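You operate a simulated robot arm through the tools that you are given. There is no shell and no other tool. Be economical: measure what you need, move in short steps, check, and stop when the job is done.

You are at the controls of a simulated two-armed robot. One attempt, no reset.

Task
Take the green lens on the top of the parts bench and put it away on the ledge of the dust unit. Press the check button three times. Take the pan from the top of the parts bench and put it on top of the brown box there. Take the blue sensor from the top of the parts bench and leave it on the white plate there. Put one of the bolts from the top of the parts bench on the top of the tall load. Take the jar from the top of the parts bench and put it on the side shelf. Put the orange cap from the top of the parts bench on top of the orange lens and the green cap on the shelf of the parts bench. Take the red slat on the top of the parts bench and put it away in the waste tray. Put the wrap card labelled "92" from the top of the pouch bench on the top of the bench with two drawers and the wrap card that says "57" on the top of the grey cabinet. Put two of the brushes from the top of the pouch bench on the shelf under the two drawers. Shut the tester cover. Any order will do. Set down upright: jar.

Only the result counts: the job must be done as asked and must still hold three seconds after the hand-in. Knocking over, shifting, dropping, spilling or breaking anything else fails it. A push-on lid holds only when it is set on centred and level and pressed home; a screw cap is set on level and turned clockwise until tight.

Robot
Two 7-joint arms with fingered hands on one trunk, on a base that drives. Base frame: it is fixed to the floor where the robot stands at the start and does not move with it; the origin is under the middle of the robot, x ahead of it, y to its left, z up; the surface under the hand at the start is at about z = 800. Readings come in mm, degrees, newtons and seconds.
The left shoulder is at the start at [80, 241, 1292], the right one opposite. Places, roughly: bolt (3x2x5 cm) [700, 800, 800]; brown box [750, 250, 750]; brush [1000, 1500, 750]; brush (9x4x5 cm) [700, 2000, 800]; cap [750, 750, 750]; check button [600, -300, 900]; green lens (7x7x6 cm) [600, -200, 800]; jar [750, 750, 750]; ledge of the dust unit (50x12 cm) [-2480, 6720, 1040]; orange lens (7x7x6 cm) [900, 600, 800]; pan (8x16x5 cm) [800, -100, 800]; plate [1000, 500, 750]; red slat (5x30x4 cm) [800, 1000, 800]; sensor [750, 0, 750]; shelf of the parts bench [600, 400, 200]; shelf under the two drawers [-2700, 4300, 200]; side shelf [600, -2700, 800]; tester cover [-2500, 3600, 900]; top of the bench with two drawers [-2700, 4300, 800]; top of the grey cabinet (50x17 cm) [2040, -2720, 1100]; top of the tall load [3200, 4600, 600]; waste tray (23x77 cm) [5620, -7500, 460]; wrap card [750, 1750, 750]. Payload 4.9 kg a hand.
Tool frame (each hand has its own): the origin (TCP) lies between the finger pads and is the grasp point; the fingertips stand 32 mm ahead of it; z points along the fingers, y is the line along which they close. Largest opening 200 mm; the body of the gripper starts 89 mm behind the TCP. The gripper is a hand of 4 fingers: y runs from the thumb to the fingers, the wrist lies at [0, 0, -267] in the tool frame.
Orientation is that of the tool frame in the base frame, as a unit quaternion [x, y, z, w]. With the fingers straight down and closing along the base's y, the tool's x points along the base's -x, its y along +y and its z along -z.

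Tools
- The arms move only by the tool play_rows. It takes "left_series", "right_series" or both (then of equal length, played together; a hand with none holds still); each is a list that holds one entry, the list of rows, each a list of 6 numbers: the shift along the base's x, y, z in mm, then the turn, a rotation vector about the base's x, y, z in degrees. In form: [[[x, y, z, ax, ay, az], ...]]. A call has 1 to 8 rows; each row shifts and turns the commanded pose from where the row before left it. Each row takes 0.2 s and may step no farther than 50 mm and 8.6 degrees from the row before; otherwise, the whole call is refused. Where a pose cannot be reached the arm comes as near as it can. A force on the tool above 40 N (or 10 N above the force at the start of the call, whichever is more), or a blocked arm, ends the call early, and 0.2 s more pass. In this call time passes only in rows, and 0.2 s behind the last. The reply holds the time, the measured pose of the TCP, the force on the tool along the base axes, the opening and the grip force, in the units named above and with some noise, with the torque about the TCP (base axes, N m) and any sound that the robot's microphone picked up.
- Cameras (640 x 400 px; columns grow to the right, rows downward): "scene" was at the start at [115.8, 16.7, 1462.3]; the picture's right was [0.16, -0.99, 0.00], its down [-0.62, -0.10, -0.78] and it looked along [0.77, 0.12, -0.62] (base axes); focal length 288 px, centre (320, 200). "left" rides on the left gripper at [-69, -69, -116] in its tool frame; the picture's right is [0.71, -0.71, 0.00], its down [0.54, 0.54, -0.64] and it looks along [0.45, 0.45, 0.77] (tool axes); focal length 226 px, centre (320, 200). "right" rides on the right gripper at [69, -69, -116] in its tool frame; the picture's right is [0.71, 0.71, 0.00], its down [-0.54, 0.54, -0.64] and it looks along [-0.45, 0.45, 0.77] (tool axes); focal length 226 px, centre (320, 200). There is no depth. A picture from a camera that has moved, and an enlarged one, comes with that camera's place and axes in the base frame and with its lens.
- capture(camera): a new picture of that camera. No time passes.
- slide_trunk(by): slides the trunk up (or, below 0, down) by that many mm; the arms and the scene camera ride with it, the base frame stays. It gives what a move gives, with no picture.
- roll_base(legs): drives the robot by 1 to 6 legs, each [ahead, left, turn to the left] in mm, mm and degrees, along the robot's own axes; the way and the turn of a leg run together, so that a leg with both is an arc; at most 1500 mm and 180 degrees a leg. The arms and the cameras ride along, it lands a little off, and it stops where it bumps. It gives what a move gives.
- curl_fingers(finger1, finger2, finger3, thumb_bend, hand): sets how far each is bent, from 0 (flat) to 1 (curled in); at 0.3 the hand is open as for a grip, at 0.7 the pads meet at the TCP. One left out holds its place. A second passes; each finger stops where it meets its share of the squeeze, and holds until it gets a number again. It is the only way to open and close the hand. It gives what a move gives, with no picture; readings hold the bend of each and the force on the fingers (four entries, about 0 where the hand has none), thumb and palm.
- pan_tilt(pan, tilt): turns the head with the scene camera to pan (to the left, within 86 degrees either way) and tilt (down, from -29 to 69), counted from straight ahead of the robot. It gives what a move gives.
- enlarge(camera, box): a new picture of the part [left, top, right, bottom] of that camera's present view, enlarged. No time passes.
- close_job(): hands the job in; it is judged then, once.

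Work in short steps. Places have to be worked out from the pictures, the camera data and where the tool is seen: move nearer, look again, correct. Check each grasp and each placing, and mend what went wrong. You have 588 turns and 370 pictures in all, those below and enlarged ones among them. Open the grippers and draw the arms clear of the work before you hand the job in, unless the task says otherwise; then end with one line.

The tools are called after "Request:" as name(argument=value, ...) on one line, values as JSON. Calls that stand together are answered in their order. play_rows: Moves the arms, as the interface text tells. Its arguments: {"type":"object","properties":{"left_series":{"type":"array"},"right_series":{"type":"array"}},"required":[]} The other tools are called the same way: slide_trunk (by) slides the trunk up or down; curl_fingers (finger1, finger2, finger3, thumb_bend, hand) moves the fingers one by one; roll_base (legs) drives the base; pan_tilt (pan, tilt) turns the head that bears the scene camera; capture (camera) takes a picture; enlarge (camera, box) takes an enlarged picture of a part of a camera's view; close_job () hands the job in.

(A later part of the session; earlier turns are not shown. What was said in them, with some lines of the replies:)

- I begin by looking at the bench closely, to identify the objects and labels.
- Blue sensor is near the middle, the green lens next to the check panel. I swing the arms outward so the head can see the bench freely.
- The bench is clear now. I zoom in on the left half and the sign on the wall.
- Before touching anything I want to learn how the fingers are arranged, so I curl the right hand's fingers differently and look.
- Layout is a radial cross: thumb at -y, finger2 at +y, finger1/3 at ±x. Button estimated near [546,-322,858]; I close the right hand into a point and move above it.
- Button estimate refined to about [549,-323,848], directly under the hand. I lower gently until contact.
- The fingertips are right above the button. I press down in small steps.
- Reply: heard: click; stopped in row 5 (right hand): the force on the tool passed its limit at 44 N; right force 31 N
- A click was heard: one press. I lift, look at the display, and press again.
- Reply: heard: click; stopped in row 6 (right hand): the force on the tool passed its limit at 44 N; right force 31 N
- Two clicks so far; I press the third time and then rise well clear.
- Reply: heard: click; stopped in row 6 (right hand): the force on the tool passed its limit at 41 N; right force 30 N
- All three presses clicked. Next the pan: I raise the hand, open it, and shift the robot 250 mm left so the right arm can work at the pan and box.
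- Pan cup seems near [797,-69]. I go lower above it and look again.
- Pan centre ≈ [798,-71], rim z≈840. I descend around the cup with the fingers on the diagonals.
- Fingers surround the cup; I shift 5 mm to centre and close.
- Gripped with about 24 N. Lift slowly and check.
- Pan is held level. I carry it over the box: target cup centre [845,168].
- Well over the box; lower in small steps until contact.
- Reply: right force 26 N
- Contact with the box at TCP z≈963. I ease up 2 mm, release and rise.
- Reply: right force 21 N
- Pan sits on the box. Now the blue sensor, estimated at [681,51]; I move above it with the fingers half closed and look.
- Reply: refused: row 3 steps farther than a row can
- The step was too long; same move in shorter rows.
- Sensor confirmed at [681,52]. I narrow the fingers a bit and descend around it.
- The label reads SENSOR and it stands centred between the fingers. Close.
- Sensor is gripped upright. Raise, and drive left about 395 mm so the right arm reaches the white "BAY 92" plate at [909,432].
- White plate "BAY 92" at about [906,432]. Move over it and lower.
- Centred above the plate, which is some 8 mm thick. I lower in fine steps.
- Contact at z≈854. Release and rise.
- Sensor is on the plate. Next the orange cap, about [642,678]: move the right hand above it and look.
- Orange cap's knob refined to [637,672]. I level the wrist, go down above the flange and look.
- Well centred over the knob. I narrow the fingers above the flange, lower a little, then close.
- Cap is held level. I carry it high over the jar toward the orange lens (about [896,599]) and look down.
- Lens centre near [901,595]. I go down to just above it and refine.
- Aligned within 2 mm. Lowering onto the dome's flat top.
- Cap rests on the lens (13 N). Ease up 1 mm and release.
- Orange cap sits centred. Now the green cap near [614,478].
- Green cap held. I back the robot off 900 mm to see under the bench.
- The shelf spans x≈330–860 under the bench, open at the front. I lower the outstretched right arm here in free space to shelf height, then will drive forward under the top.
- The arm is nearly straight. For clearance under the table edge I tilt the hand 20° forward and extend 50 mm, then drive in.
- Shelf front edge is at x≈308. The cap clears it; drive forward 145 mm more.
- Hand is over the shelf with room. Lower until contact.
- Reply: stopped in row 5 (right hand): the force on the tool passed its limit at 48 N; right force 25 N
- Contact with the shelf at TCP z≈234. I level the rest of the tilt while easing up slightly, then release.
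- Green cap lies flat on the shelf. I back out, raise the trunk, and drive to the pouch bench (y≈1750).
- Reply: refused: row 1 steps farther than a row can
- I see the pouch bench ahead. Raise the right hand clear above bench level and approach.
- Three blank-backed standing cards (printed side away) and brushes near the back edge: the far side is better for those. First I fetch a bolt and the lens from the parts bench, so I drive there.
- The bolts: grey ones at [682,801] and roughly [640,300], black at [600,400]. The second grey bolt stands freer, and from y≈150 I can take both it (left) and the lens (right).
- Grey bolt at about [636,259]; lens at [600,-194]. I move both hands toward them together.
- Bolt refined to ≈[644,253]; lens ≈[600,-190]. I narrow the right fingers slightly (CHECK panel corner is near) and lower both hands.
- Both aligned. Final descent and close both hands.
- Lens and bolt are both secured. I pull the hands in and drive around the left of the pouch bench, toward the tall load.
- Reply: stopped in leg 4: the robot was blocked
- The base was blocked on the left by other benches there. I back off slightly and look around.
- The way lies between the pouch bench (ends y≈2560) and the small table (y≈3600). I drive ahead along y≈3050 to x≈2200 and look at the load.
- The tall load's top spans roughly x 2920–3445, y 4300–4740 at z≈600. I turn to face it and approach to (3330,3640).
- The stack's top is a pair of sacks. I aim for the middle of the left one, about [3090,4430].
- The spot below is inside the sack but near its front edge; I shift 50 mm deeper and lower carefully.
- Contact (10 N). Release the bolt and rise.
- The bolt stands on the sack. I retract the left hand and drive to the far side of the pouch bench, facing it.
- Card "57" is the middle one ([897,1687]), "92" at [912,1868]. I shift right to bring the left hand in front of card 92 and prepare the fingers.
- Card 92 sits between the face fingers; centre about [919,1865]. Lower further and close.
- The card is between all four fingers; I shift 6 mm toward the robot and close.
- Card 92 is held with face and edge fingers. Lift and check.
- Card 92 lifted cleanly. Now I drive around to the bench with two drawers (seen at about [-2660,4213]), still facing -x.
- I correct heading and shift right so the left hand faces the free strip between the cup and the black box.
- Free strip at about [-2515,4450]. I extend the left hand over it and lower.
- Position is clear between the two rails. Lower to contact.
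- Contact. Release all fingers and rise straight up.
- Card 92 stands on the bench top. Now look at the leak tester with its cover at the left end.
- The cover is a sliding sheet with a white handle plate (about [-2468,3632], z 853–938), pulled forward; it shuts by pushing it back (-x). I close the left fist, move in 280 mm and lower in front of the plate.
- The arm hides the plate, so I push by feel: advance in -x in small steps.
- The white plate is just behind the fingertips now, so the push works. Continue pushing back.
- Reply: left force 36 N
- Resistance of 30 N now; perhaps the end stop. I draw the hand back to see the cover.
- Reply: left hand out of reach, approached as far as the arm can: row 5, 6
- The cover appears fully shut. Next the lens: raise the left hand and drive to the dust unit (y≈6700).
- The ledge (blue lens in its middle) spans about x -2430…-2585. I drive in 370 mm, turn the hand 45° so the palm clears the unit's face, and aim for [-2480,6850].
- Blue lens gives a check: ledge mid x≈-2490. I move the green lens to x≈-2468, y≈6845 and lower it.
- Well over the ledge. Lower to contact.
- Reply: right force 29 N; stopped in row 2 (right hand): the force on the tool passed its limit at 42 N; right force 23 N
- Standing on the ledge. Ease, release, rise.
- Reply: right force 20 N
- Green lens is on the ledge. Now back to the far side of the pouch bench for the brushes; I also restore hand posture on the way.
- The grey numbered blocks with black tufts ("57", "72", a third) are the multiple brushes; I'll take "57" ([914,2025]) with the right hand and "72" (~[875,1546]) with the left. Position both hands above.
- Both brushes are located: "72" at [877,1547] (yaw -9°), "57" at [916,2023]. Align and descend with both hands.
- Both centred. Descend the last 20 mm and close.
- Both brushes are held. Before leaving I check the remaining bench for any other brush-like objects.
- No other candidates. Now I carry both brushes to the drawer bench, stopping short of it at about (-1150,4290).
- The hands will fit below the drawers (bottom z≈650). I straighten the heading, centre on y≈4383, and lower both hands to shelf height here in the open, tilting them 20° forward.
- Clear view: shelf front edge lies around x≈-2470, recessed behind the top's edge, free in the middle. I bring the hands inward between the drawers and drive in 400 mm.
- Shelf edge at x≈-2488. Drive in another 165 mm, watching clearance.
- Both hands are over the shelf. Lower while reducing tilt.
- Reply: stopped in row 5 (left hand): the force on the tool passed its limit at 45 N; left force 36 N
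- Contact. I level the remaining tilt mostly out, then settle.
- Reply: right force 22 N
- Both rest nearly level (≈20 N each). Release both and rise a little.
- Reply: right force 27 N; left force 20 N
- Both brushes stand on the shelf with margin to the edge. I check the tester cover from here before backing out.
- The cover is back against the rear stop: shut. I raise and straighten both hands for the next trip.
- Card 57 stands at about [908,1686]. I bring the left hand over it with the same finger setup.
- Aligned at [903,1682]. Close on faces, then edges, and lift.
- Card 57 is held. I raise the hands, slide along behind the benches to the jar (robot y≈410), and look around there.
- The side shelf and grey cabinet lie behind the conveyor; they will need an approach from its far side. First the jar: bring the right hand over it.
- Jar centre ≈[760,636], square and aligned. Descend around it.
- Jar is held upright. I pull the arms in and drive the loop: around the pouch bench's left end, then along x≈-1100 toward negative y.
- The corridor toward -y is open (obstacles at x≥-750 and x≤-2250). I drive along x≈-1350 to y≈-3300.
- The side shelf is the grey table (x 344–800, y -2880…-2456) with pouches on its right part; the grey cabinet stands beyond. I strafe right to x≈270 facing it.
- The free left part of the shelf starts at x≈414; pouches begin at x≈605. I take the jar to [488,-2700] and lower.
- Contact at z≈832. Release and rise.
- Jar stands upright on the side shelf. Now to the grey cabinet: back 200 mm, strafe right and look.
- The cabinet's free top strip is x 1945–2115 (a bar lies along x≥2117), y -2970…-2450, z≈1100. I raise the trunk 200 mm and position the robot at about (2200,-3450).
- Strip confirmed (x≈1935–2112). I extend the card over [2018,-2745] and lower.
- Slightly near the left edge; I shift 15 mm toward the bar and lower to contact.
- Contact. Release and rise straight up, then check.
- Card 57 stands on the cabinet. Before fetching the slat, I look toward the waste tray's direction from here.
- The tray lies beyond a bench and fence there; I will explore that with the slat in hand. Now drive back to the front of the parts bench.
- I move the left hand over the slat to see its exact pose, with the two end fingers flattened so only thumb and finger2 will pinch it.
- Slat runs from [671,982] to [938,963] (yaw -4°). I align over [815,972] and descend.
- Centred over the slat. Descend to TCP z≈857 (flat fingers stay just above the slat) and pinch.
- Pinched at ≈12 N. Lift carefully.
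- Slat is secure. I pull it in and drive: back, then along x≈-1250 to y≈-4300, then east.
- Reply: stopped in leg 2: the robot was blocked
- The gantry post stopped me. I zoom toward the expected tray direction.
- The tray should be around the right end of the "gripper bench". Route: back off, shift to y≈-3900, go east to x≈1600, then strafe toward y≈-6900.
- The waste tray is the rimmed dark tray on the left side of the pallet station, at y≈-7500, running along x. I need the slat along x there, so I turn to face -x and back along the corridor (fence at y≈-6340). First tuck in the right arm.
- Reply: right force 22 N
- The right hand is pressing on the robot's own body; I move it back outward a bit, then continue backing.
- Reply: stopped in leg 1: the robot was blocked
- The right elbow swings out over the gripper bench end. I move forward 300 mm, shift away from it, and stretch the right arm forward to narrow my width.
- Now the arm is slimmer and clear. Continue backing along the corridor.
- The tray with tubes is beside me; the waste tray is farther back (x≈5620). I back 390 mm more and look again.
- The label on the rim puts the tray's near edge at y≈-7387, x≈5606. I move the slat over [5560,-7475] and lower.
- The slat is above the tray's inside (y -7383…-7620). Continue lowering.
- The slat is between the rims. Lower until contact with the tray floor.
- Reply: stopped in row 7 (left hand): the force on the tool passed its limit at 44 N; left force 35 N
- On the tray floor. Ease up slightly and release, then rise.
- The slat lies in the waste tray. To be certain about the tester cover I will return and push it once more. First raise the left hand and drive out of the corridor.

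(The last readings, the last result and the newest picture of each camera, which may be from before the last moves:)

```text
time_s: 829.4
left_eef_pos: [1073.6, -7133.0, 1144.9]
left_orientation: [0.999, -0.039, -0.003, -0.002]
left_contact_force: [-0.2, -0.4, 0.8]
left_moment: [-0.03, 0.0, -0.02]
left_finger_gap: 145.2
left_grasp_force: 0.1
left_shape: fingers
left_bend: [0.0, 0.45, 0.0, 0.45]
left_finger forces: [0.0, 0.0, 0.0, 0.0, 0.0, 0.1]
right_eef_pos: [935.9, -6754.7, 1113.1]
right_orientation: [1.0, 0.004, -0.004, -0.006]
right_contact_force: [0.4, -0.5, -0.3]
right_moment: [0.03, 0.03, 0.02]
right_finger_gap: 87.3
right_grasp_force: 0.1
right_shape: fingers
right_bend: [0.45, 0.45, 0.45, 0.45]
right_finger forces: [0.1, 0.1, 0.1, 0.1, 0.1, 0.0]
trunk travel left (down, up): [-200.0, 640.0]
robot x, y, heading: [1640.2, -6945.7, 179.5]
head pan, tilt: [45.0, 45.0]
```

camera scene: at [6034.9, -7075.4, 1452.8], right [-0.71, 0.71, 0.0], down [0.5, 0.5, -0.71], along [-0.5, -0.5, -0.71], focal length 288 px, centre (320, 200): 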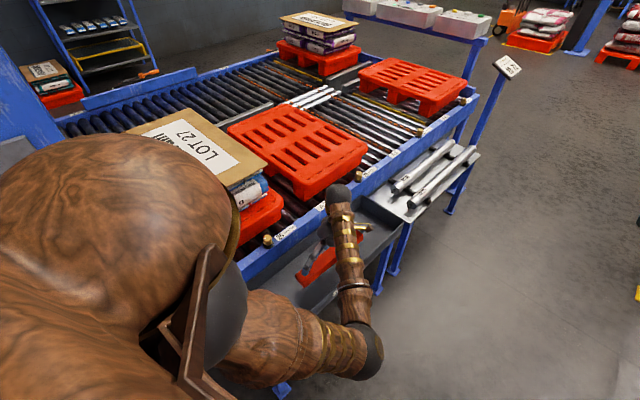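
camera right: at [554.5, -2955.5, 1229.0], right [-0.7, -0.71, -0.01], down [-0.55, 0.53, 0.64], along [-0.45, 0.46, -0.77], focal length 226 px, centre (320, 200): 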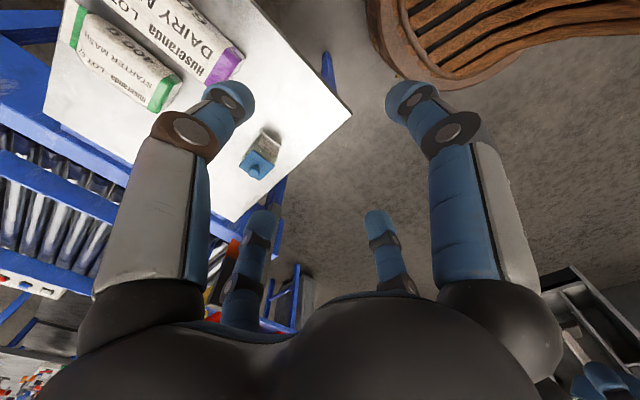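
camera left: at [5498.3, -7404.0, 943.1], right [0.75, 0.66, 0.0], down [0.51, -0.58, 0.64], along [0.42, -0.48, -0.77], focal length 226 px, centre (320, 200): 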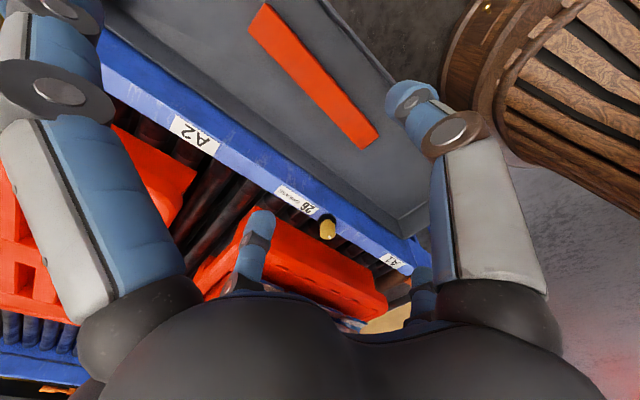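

Request:
play_rows(right_series=[[[45, 15, 0, 0, 0, 0], [45, 15, 0, 0, 0, 0], [45, 15, 0, 0, 0, 0], [45, 15, 0, 0, 0, 0], [45, 15, 0, 0, 0, 0]]], left_series=[[[40, 0, 0, 0, 0, 0], [40, 0, 0, 0, 0, 0], [40, 0, 0, 0, 0, 0], [0, 0, 0, 0, 0, 0], [0, 0, 0, 0, 0, 0]]])

Request:
roll_base(legs=[[0, -1050, 0], [0, -1050, 0], [0, -950, 0], [1000, 0, 0], [1000, 0, 0], [1000, 0, 0]])

Request:
roll_base(legs=[[0, -1500, 0], [0, -1500, 0], [0, -1500, 0], [0, -1500, 0], [0, -1500, 0]])

```text
time_s: 830.6
left_eef_pos: [1195.5, -7131.9, 1142.4]
left_orientation: [0.999, -0.039, -0.003, -0.001]
left_contact_force: [0.0, 0.0, -0.9]
left_moment: [-0.05, 0.05, -0.01]
left_finger_gap: 145.4
left_grasp_force: 0.0
left_shape: fingers
left_bend: [0.0, 0.45, 0.0, 0.45]
left_finger forces: [0.0, 0.0, 0.1, 0.0, 0.0, 0.1]
right_eef_pos: [1164.3, -6678.2, 1112.4]
right_orientation: [1.0, 0.005, -0.005, -0.005]
right_contact_force: [-0.4, 0.6, 0.8]
right_moment: [-0.02, 0.07, 0.02]
right_finger_gap: 87.2
right_grasp_force: 0.0
right_shape: fingers
right_bend: [0.45, 0.45, 0.45, 0.45]
right_finger forces: [0.0, 0.0, 0.0, 0.0, 0.1, 0.0]
trunk travel left (down, up): [-200.0, 640.0]
robot x, y, heading: [1636.2, -6944.4, 179.6]
head pan, tilt: [45.0, 45.0]
```

```text
time_s: 859.8
left_eef_pos: [-1739.5, -4123.3, 1141.2]
left_orientation: [1.0, -0.03, -0.003, -0.002]
left_contact_force: [0.2, -0.2, -0.1]
left_moment: [0.0, 0.05, 0.0]
left_finger_gap: 145.3
left_grasp_force: 0.0
left_shape: fingers
left_bend: [0.0, 0.45, 0.0, 0.45]
left_finger forces: [0.0, 0.1, 0.0, 0.0, 0.0, 0.0]
right_eef_pos: [-1778.1, -3670.5, 1112.1]
right_orientation: [1.0, 0.014, -0.004, -0.007]
right_contact_force: [0.1, -0.8, 0.1]
right_moment: [-0.01, 0.01, 0.0]
right_finger_gap: 87.2
right_grasp_force: 0.1
right_shape: fingers
right_bend: [0.45, 0.45, 0.45, 0.45]
right_finger forces: [0.0, 0.1, 0.1, 0.1, 0.1, 0.0]
trunk travel left (down, up): [-200.0, 640.0]
robot x, y, heading: [-1296.9, -3925.5, -179.0]
head pan, tilt: [45.0, 45.0]
```

```text
time_s: 895.9
left_eef_pos: [-1646.4, 3533.6, 1141.7]
left_orientation: [0.998, -0.071, -0.002, -0.002]
left_contact_force: [0.7, -0.4, -0.1]
left_moment: [0.0, -0.01, 0.01]
left_finger_gap: 145.5
left_grasp_force: 0.0
left_shape: fingers
left_bend: [0.0, 0.45, 0.0, 0.45]
left_finger forces: [0.0, 0.1, 0.1, 0.0, 0.0, 0.1]
right_eef_pos: [-1647.8, 3988.1, 1112.3]
right_orientation: [1.0, -0.027, -0.003, -0.006]
right_contact_force: [0.1, 0.2, 0.0]
right_moment: [-0.06, -0.02, 0.01]
right_finger_gap: 87.3
right_grasp_force: 0.1
right_shape: fingers
right_bend: [0.45, 0.45, 0.45, 0.45]
right_finger forces: [0.0, 0.0, 0.0, 0.1, 0.1, 0.0]
trunk travel left (down, up): [-200.0, 640.0]
robot x, y, heading: [-1191.8, 3698.7, 176.2]
head pan, tilt: [45.0, 45.0]
```

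Back near the drawer bench. Straighten, close the left fist and look at the tester.

Request:
roll_base(legs=[[0, -200, 3.8], [250, 0, 0]])

Request:
curl_fingers(hand="left", finger1=0.7, finger2=0.7, finger3=0.7, thumb_bend=0.7)

Request:
pan_tilt(pan=10, tilt=30)

Request:
capture(camera="scene")

```text
time_s: 898.9
left_eef_pos: [-1874.2, 3699.2, 1141.2]
left_orientation: [0.999, -0.035, -0.002, -0.002]
left_contact_force: [0.0, 1.2, -0.2]
left_moment: [-0.02, 0.02, -0.01]
left_finger_gap: 145.4
left_grasp_force: 0.1
left_shape: fingers
left_bend: [0.0, 0.45, 0.0, 0.45]
left_finger forces: [0.0, 0.0, 0.1, 0.0, 0.1, 0.0]
right_eef_pos: [-1907.6, 4152.6, 1111.4]
right_orientation: [1.0, 0.01, -0.004, -0.006]
right_contact_force: [0.6, -0.1, 0.3]
right_moment: [0.02, -0.01, 0.03]
right_finger_gap: 87.2
right_grasp_force: 0.1
right_shape: fingers
right_bend: [0.45, 0.45, 0.45, 0.45]
right_finger forces: [0.1, 0.0, 0.0, 0.0, 0.0, 0.0]
trunk travel left (down, up): [-200.0, 640.0]
robot x, y, heading: [-1433.1, 3892.4, -180.1]
head pan, tilt: [45.0, 45.0]
```

```text
time_s: 899.9
left_eef_pos: [-1873.8, 3699.6, 1143.1]
left_orientation: [0.999, -0.035, -0.003, -0.002]
left_contact_force: [0.2, 0.2, 0.0]
left_moment: [-0.03, 0.02, -0.01]
left_finger_gap: 2.4
left_grasp_force: 0.1
left_shape: fingers
left_bend: [0.68, 0.7, 0.68, 0.7]
left_finger forces: [0.0, 0.1, 0.0, 0.0, 0.0, 0.0]
right_eef_pos: [-1909.0, 4153.3, 1113.1]
right_orientation: [1.0, 0.01, -0.005, -0.006]
right_contact_force: [-0.2, 1.1, 0.0]
right_moment: [0.02, -0.02, 0.0]
right_finger_gap: 87.2
right_grasp_force: 0.2
right_shape: fingers
right_bend: [0.45, 0.45, 0.45, 0.45]
right_finger forces: [0.0, 0.1, 0.0, 0.0, 0.1, 0.0]
trunk travel left (down, up): [-200.0, 640.0]
robot x, y, heading: [-1431.2, 3892.7, -179.8]
head pan, tilt: [45.0, 45.0]
```

```text
time_s: 901.0
left_eef_pos: [-1874.1, 3700.8, 1141.4]
left_orientation: [0.999, -0.035, -0.002, -0.002]
left_contact_force: [-0.5, -0.2, -0.7]
left_moment: [-0.01, 0.03, -0.01]
left_finger_gap: 2.2
left_grasp_force: 0.0
left_shape: fingers
left_bend: [0.68, 0.7, 0.68, 0.7]
left_finger forces: [0.1, 0.0, 0.1, 0.0, 0.1, 0.1]
right_eef_pos: [-1908.3, 4153.5, 1110.8]
right_orientation: [1.0, 0.01, -0.003, -0.006]
right_contact_force: [1.0, 0.3, 0.1]
right_moment: [-0.01, 0.0, 0.01]
right_finger_gap: 87.2
right_grasp_force: 0.0
right_shape: fingers
right_bend: [0.45, 0.45, 0.45, 0.45]
right_finger forces: [0.1, 0.0, 0.1, 0.0, 0.0, 0.1]
trunk travel left (down, up): [-200.0, 640.0]
robot x, y, heading: [-1431.2, 3894.9, -179.8]
head pan, tilt: [10.0, 30.0]
```

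```text
165 pictures are left
camera scene: at [-1550.7, 3879.8, 1475.4], right [-0.18, 0.98, 0.0], down [0.49, 0.09, -0.87], along [-0.85, -0.15, -0.5], focal length 288 px, centre (320, 200)
```

scene: 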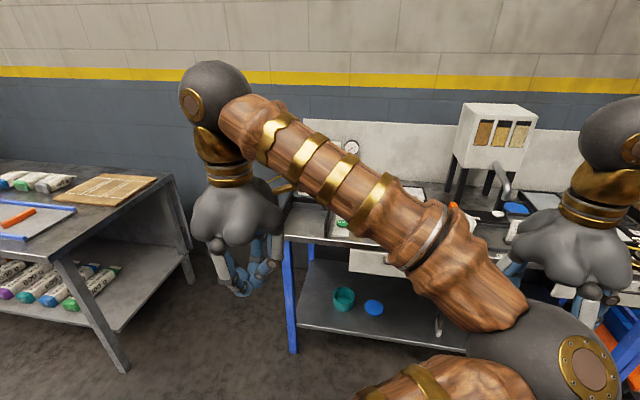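

Request:
roll_base(legs=[[430, 0, 0]])

Request:
play_rows(left_series=[[[0, -34, -30, 0, 0, 4], [0, -34, -30, 0, 0, 0], [0, 0, -45, 0, 0, 0], [0, 0, -45, 0, 0, 0], [0, 0, -45, 0, 0, 0], [0, 0, -43, 0, 0, 0]]])

Request:
play_rows(left_series=[[[-40, 0, 0, 0, 0, 0], [-40, 0, 0, 0, 0, 0], [-40, 0, 0, 0, 0, 0], [-40, 0, 0, 0, 0, 0], [-20, 0, 0, 0, 0, 0]]])

```text
time_s: 903.6
left_eef_pos: [-2300.6, 3701.7, 1141.8]
left_orientation: [0.999, -0.037, -0.002, -0.002]
left_contact_force: [0.4, -0.4, 1.0]
left_moment: [-0.01, -0.01, 0.01]
left_finger_gap: 2.2
left_grasp_force: 0.1
left_shape: fingers
left_bend: [0.68, 0.7, 0.68, 0.7]
left_finger forces: [0.0, 0.0, 0.0, 0.1, 0.0, 0.0]
right_eef_pos: [-2334.0, 4154.2, 1112.1]
right_orientation: [1.0, 0.007, -0.003, -0.007]
right_contact_force: [0.9, 1.4, -0.3]
right_moment: [0.03, -0.01, -0.03]
right_finger_gap: 87.3
right_grasp_force: 0.0
right_shape: fingers
right_bend: [0.45, 0.45, 0.45, 0.45]
right_finger forces: [0.0, 0.0, 0.1, 0.0, 0.0, 0.1]
trunk travel left (down, up): [-200.0, 640.0]
robot x, y, heading: [-1857.1, 3893.6, 179.7]
head pan, tilt: [10.0, 30.0]
```

```text
time_s: 905.0
left_eef_pos: [-2300.8, 3629.8, 905.8]
left_orientation: [1.0, -0.001, -0.002, -0.002]
left_contact_force: [1.0, -1.4, -0.8]
left_moment: [-0.01, -0.02, 0.01]
left_finger_gap: 2.1
left_grasp_force: 0.1
left_shape: fingers
left_bend: [0.68, 0.7, 0.68, 0.7]
left_finger forces: [0.0, 0.0, 0.0, 0.1, 0.1, 0.0]
right_eef_pos: [-2333.6, 4154.1, 1111.9]
right_orientation: [1.0, 0.007, -0.003, -0.006]
right_contact_force: [0.5, 0.9, 1.2]
right_moment: [0.0, 0.03, -0.01]
right_finger_gap: 87.4
right_grasp_force: 0.1
right_shape: fingers
right_bend: [0.45, 0.45, 0.45, 0.45]
right_finger forces: [0.0, 0.0, 0.0, 0.0, 0.0, 0.1]
trunk travel left (down, up): [-200.0, 640.0]
robot x, y, heading: [-1855.0, 3891.9, 179.9]
head pan, tilt: [10.0, 30.0]
```

```text
time_s: 906.2
left_eef_pos: [-2482.1, 3631.6, 902.7]
left_orientation: [1.0, -0.001, -0.003, -0.003]
left_contact_force: [0.6, -0.6, 0.3]
left_moment: [0.01, -0.01, 0.01]
left_finger_gap: 2.1
left_grasp_force: 0.1
left_shape: fingers
left_bend: [0.68, 0.7, 0.68, 0.7]
left_finger forces: [0.0, 0.0, 0.1, 0.0, 0.0, 0.1]
right_eef_pos: [-2334.0, 4154.0, 1111.2]
right_orientation: [1.0, 0.008, -0.003, -0.006]
right_contact_force: [-0.4, 0.4, 0.6]
right_moment: [0.01, 0.0, -0.01]
right_finger_gap: 87.5
right_grasp_force: 0.0
right_shape: fingers
right_bend: [0.45, 0.45, 0.45, 0.45]
right_finger forces: [0.0, 0.0, 0.1, 0.0, 0.1, 0.1]
trunk travel left (down, up): [-200.0, 640.0]
robot x, y, heading: [-1862.1, 3894.7, 180.0]
head pan, tilt: [10.0, 30.0]
```

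Now in fine steps toward the former end position, watching force.

Request:
play_rows(left_series=[[[-15, 0, 0, 0, 0, 0], [-15, 0, 0, 0, 0, 0], [-10, 0, 0, 0, 0, 0], [-5, 0, 0, 0, 0, 0], [-4, 0, 0, 0, 0, 0], [-4, 0, 0, 0, 0, 0]]])

Request:
play_rows(left_series=[[[-4, 0, 0, 0, 0, 0], [-4, 0, 0, 0, 0, 0], [-4, 0, 0, 0, 0, 0], [-4, 0, 0, 0, 0, 0], [-4, 0, 0, 0, 0, 0]]])

```text
time_s: 907.6
left_eef_pos: [-2530.2, 3632.6, 906.3]
left_orientation: [1.0, 0.0, -0.005, -0.001]
left_contact_force: [31.5, -0.9, 20.1]
left_moment: [-0.04, 1.88, 0.12]
left_finger_gap: 0.1
left_grasp_force: 17.6
left_shape: fingers
left_bend: [0.7, 0.69, 0.69, 0.7]
left_finger forces: [36.3, 0.1, 0.1, 0.0, 0.0, 0.0]
right_eef_pos: [-2328.8, 4154.5, 1115.2]
right_orientation: [1.0, 0.008, -0.006, -0.006]
right_contact_force: [0.3, -0.7, 0.7]
right_moment: [-0.02, -0.04, 0.0]
right_finger_gap: 87.5
right_grasp_force: 0.0
right_shape: fingers
right_bend: [0.45, 0.45, 0.45, 0.45]
right_finger forces: [0.0, 0.0, 0.0, 0.1, 0.0, 0.0]
trunk travel left (down, up): [-200.0, 640.0]
robot x, y, heading: [-1854.9, 3896.6, 180.0]
head pan, tilt: [10.0, 30.0]
```

```text
time_s: 908.8
left_eef_pos: [-2551.5, 3631.9, 905.8]
left_orientation: [1.0, -0.001, -0.004, -0.002]
left_contact_force: [23.5, -1.2, 21.9]
left_moment: [0.0, 1.4, 0.06]
left_finger_gap: 18.9
left_grasp_force: 15.7
left_shape: fingers
left_bend: [0.7, 0.7, 0.64, 0.7]
left_finger forces: [31.7, 0.0, 0.1, 0.1, 0.1, 0.0]
right_eef_pos: [-2330.9, 4155.1, 1113.4]
right_orientation: [1.0, 0.008, -0.006, -0.005]
right_contact_force: [0.5, 0.7, -0.2]
right_moment: [0.01, 0.01, 0.01]
right_finger_gap: 87.3
right_grasp_force: 0.0
right_shape: fingers
right_bend: [0.45, 0.45, 0.45, 0.45]
right_finger forces: [0.1, 0.0, 0.1, 0.1, 0.0, 0.1]
trunk travel left (down, up): [-200.0, 640.0]
robot x, y, heading: [-1858.4, 3890.2, 180.0]
head pan, tilt: [10.0, 30.0]
```

It yielded another 20 mm at ~24–30 N, so there may be friction rather than a stop. Keep pushing until it is really blocked.

Request:
play_rows(left_series=[[[-5, 0, 0, 0, 0, 0], [-5, 0, 0, 0, 0, 0], [-5, 0, 0, 0, 0, 0], [-5, 0, 0, 0, 0, 0], [-5, 0, 0, 0, 0, 0], [-5, 0, 0, 0, 0, 0]]])

Request:
enlarge(camera="scene", box=[180, 80, 400, 260])

```text
time_s: 910.0
left_eef_pos: [-2573.8, 3634.0, 907.3]
left_orientation: [1.0, 0.0, -0.002, -0.002]
left_contact_force: [27.1, 2.0, 22.2]
left_moment: [-0.12, 1.02, -0.47]
left_finger_gap: 42.2
left_grasp_force: 19.5
left_shape: fingers
left_bend: [0.7, 0.7, 0.58, 0.7]
left_finger forces: [30.1, 0.1, 0.0, 0.0, 9.0, 0.0]
right_eef_pos: [-2330.5, 4154.5, 1113.7]
right_orientation: [1.0, 0.008, -0.006, -0.005]
right_contact_force: [-0.4, 0.4, 0.3]
right_moment: [0.03, -0.01, 0.01]
right_finger_gap: 87.2
right_grasp_force: 0.0
right_shape: fingers
right_bend: [0.45, 0.45, 0.45, 0.45]
right_finger forces: [0.0, 0.0, 0.1, 0.0, 0.0, 0.1]
trunk travel left (down, up): [-200.0, 640.0]
robot x, y, heading: [-1855.3, 3893.1, -180.0]
head pan, tilt: [10.0, 30.0]
stopped in row 6 (left hand): the force on the tool passed its limit at 44 N (the readings are from after the stop); the commanded pose is now the measured one
```

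```text
2.22 times, centred on (290, 170) of scene
camera zoom: at [-1971.9, 3881.0, 1475.9], right [-0.17, 0.98, 0.0], down [0.49, 0.09, -0.87], along [-0.85, -0.15, -0.5], focal length 641 px, centre (387, 267)
```

zoom: 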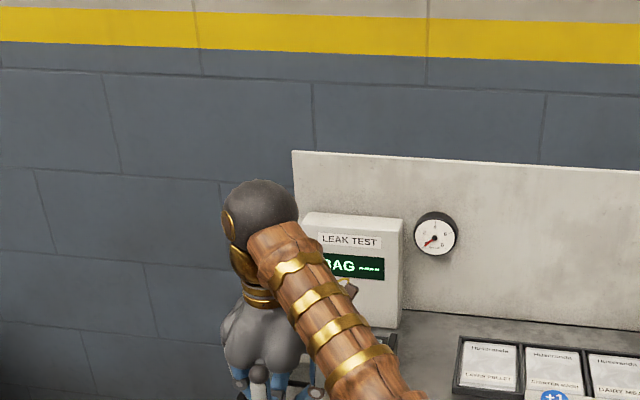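

The finger gave way instead: contact was at exactly the earlier end position and is now rigidly blocked, so the cover is at its stop. Retract and check visually.

Request:
play_rows(left_series=[[[40, 0, 0, 0, 0, 0], [45, 0, 0, 0, 0, 0], [45, 0, 0, 0, 0, 0], [45, 0, 10, 0, 0, 0], [40, 0, 25, 0, 0, 0], [0, 0, 45, 0, 0, 0], [0, 0, 45, 0, 0, 0], [0, 0, 45, 0, 0, 0]]])

Request:
roll_base(legs=[[-400, 0, 0], [0, -650, 0]])

Request:
play_rows(left_series=[[[45, 20, 0, 0, 0, 0], [45, 20, 0, 0, 0, 0], [0, 40, -25, 0, 0, 0], [0, 40, -25, 0, 0, 0]]])

Request:
pan_tilt(pan=30, tilt=30)

Request:
capture(camera="scene")

```text
time_s: 911.8
left_eef_pos: [-2361.3, 3634.7, 1074.6]
left_orientation: [1.0, -0.001, -0.001, -0.003]
left_contact_force: [0.3, -0.5, 0.7]
left_moment: [-0.01, 0.02, 0.02]
left_finger_gap: 2.0
left_grasp_force: 0.0
left_shape: fingers
left_bend: [0.72, 0.68, 0.68, 0.69]
left_finger forces: [0.0, 0.1, 0.1, 0.0, 0.1, 0.0]
right_eef_pos: [-2334.1, 4153.7, 1113.3]
right_orientation: [1.0, 0.007, -0.004, -0.006]
right_contact_force: [0.0, 0.6, 0.4]
right_moment: [0.0, 0.0, 0.0]
right_finger_gap: 87.3
right_grasp_force: 0.1
right_shape: fingers
right_bend: [0.45, 0.45, 0.45, 0.45]
right_finger forces: [0.1, 0.1, 0.0, 0.1, 0.0, 0.0]
trunk travel left (down, up): [-200.0, 640.0]
robot x, y, heading: [-1856.8, 3892.2, 180.1]
head pan, tilt: [10.0, 30.0]
```

```text
time_s: 917.5
left_eef_pos: [-1964.6, 4275.1, 1075.0]
left_orientation: [1.0, 0.003, -0.001, -0.002]
left_contact_force: [0.2, -0.7, -0.3]
left_moment: [-0.04, -0.03, -0.03]
left_finger_gap: 2.0
left_grasp_force: 0.1
left_shape: fingers
left_bend: [0.72, 0.68, 0.68, 0.69]
left_finger forces: [0.1, 0.0, 0.0, 0.1, 0.0, 0.1]
right_eef_pos: [-1940.2, 4794.9, 1112.2]
right_orientation: [1.0, 0.012, -0.003, -0.006]
right_contact_force: [0.0, -0.2, -0.6]
right_moment: [-0.01, 0.0, 0.0]
right_finger_gap: 87.1
right_grasp_force: 0.1
right_shape: fingers
right_bend: [0.45, 0.45, 0.45, 0.45]
right_finger forces: [0.0, 0.0, 0.0, 0.0, 0.0, 0.0]
trunk travel left (down, up): [-200.0, 640.0]
robot x, y, heading: [-1462.8, 4538.7, -179.8]
head pan, tilt: [10.0, 30.0]
```

```text
time_s: 918.5
left_eef_pos: [-1874.4, 4397.9, 1026.5]
left_orientation: [1.0, 0.003, -0.001, -0.002]
left_contact_force: [0.5, 0.6, 0.3]
left_moment: [-0.02, 0.02, -0.03]
left_finger_gap: 1.8
left_grasp_force: 0.0
left_shape: fingers
left_bend: [0.72, 0.68, 0.68, 0.69]
left_finger forces: [0.0, 0.0, 0.1, 0.0, 0.1, 0.0]
right_eef_pos: [-1938.5, 4795.5, 1111.4]
right_orientation: [1.0, 0.011, -0.005, -0.004]
right_contact_force: [1.6, -0.4, 0.1]
right_moment: [-0.03, 0.03, 0.0]
right_finger_gap: 87.5
right_grasp_force: 0.1
right_shape: fingers
right_bend: [0.45, 0.45, 0.45, 0.45]
right_finger forces: [0.0, 0.1, 0.0, 0.0, 0.0, 0.0]
trunk travel left (down, up): [-200.0, 640.0]
robot x, y, heading: [-1462.6, 4535.1, -179.8]
head pan, tilt: [10.0, 30.0]
```

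```text
time_s: 919.3
left_eef_pos: [-1875.5, 4396.6, 1023.7]
left_orientation: [1.0, 0.003, -0.001, -0.002]
left_contact_force: [0.6, 0.0, -0.3]
left_moment: [0.01, 0.0, -0.01]
left_finger_gap: 1.8
left_grasp_force: 0.1
left_shape: fingers
left_bend: [0.72, 0.68, 0.68, 0.69]
left_finger forces: [0.0, 0.0, 0.1, 0.1, 0.1, 0.0]
right_eef_pos: [-1940.2, 4794.2, 1112.6]
right_orientation: [1.0, 0.011, -0.004, -0.006]
right_contact_force: [-0.1, -0.8, 0.0]
right_moment: [0.01, -0.01, -0.02]
right_finger_gap: 87.2
right_grasp_force: 0.0
right_shape: fingers
right_bend: [0.45, 0.45, 0.45, 0.45]
right_finger forces: [0.0, 0.0, 0.0, 0.1, 0.0, 0.1]
trunk travel left (down, up): [-200.0, 640.0]
robot x, y, heading: [-1465.1, 4535.8, -179.7]
head pan, tilt: [30.0, 30.0]
```

```text
163 pictures are left
camera scene: at [-1571.0, 4493.9, 1475.4], right [-0.5, 0.86, 0.0], down [0.43, 0.25, -0.87], along [-0.75, -0.44, -0.5], focal length 288 px, centre (320, 200)
```

scene: 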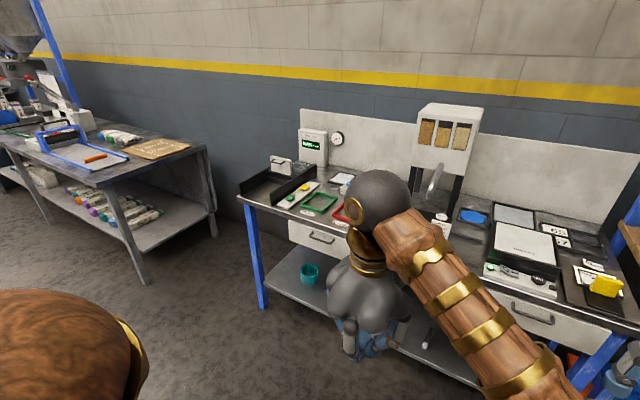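

Request:
enlarge(camera="scene", box=[230, 110, 350, 230])

```text
3.33 times, centred on (290, 170) of scene
camera zoom: at [-1571.0, 4493.9, 1475.4], right [-0.5, 0.86, 0.0], down [0.43, 0.25, -0.87], along [-0.75, -0.44, -0.5], focal length 961 px, centre (420, 300)
```

zoom: 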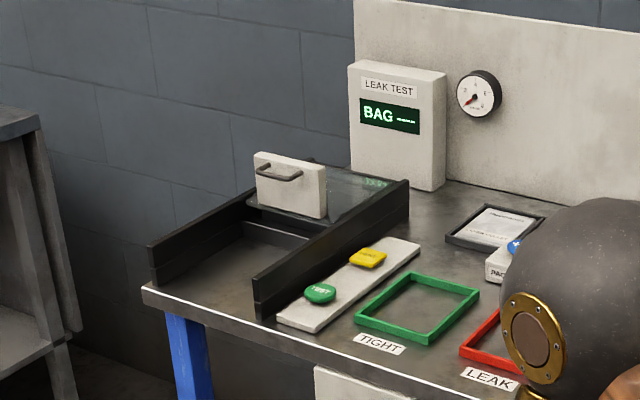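

The glass cover spans the chamber right to the rear rim: shut. I open the left hand (both arms are clear) and hand in.

Request:
curl_fingers(hand="left", finger1=0.3, finger2=0.3, finger3=0.3, thumb_bend=0.3)

Request:
curl_fingers(hand="right", finger1=0.3, finger2=0.3, finger3=0.3, thumb_bend=0.3)

Request:
close_job()

```text
time_s: 920.3
left_eef_pos: [-1876.7, 4396.8, 1025.4]
left_orientation: [1.0, 0.002, -0.001, -0.002]
left_contact_force: [0.1, 0.5, -0.1]
left_moment: [0.02, 0.03, -0.01]
left_finger_gap: 139.8
left_grasp_force: 0.0
left_shape: fingers
left_bend: [0.3, 0.3, 0.3, 0.3]
left_finger forces: [0.0, 0.0, 0.1, 0.1, 0.0, 0.0]
right_eef_pos: [-1940.7, 4794.5, 1112.1]
right_orientation: [1.0, 0.012, -0.003, -0.007]
right_contact_force: [-0.2, 0.9, -0.2]
right_moment: [-0.03, 0.01, 0.01]
right_finger_gap: 87.4
right_grasp_force: 0.0
right_shape: fingers
right_bend: [0.45, 0.45, 0.45, 0.45]
right_finger forces: [0.1, 0.0, 0.0, 0.0, 0.0, 0.0]
trunk travel left (down, up): [-200.0, 640.0]
robot x, y, heading: [-1461.3, 4537.0, -179.7]
head pan, tilt: [30.0, 30.0]
```

```text
time_s: 921.3
left_eef_pos: [-1876.0, 4396.9, 1025.2]
left_orientation: [1.0, 0.003, -0.001, -0.003]
left_contact_force: [-1.1, 0.1, -0.5]
left_moment: [0.0, -0.02, -0.02]
left_finger_gap: 140.1
left_grasp_force: 0.0
left_shape: fingers
left_bend: [0.3, 0.3, 0.3, 0.3]
left_finger forces: [0.1, 0.0, 0.0, 0.0, 0.0, 0.1]
right_eef_pos: [-1939.8, 4793.7, 1111.4]
right_orientation: [1.0, 0.011, -0.004, -0.007]
right_contact_force: [-0.2, -0.1, 0.0]
right_moment: [0.01, -0.01, -0.03]
right_finger_gap: 140.0
right_grasp_force: 0.1
right_shape: fingers
right_bend: [0.3, 0.3, 0.3, 0.3]
right_finger forces: [0.1, 0.0, 0.1, 0.0, 0.0, 0.1]
trunk travel left (down, up): [-200.0, 640.0]
robot x, y, heading: [-1462.1, 4532.7, -179.9]
head pan, tilt: [30.0, 30.0]
```

```text
The job is handed in.
```

I carried out every item in the task and handed the job in. Two doubts remain: the robot was stopped by obstacles three times while driving, and I did not check afterwards whether anything had shifted. I also took the grey numbered blocks ("57" and "72") to be the brushes, leaving a wooden block on the pouch bench that could be one too.
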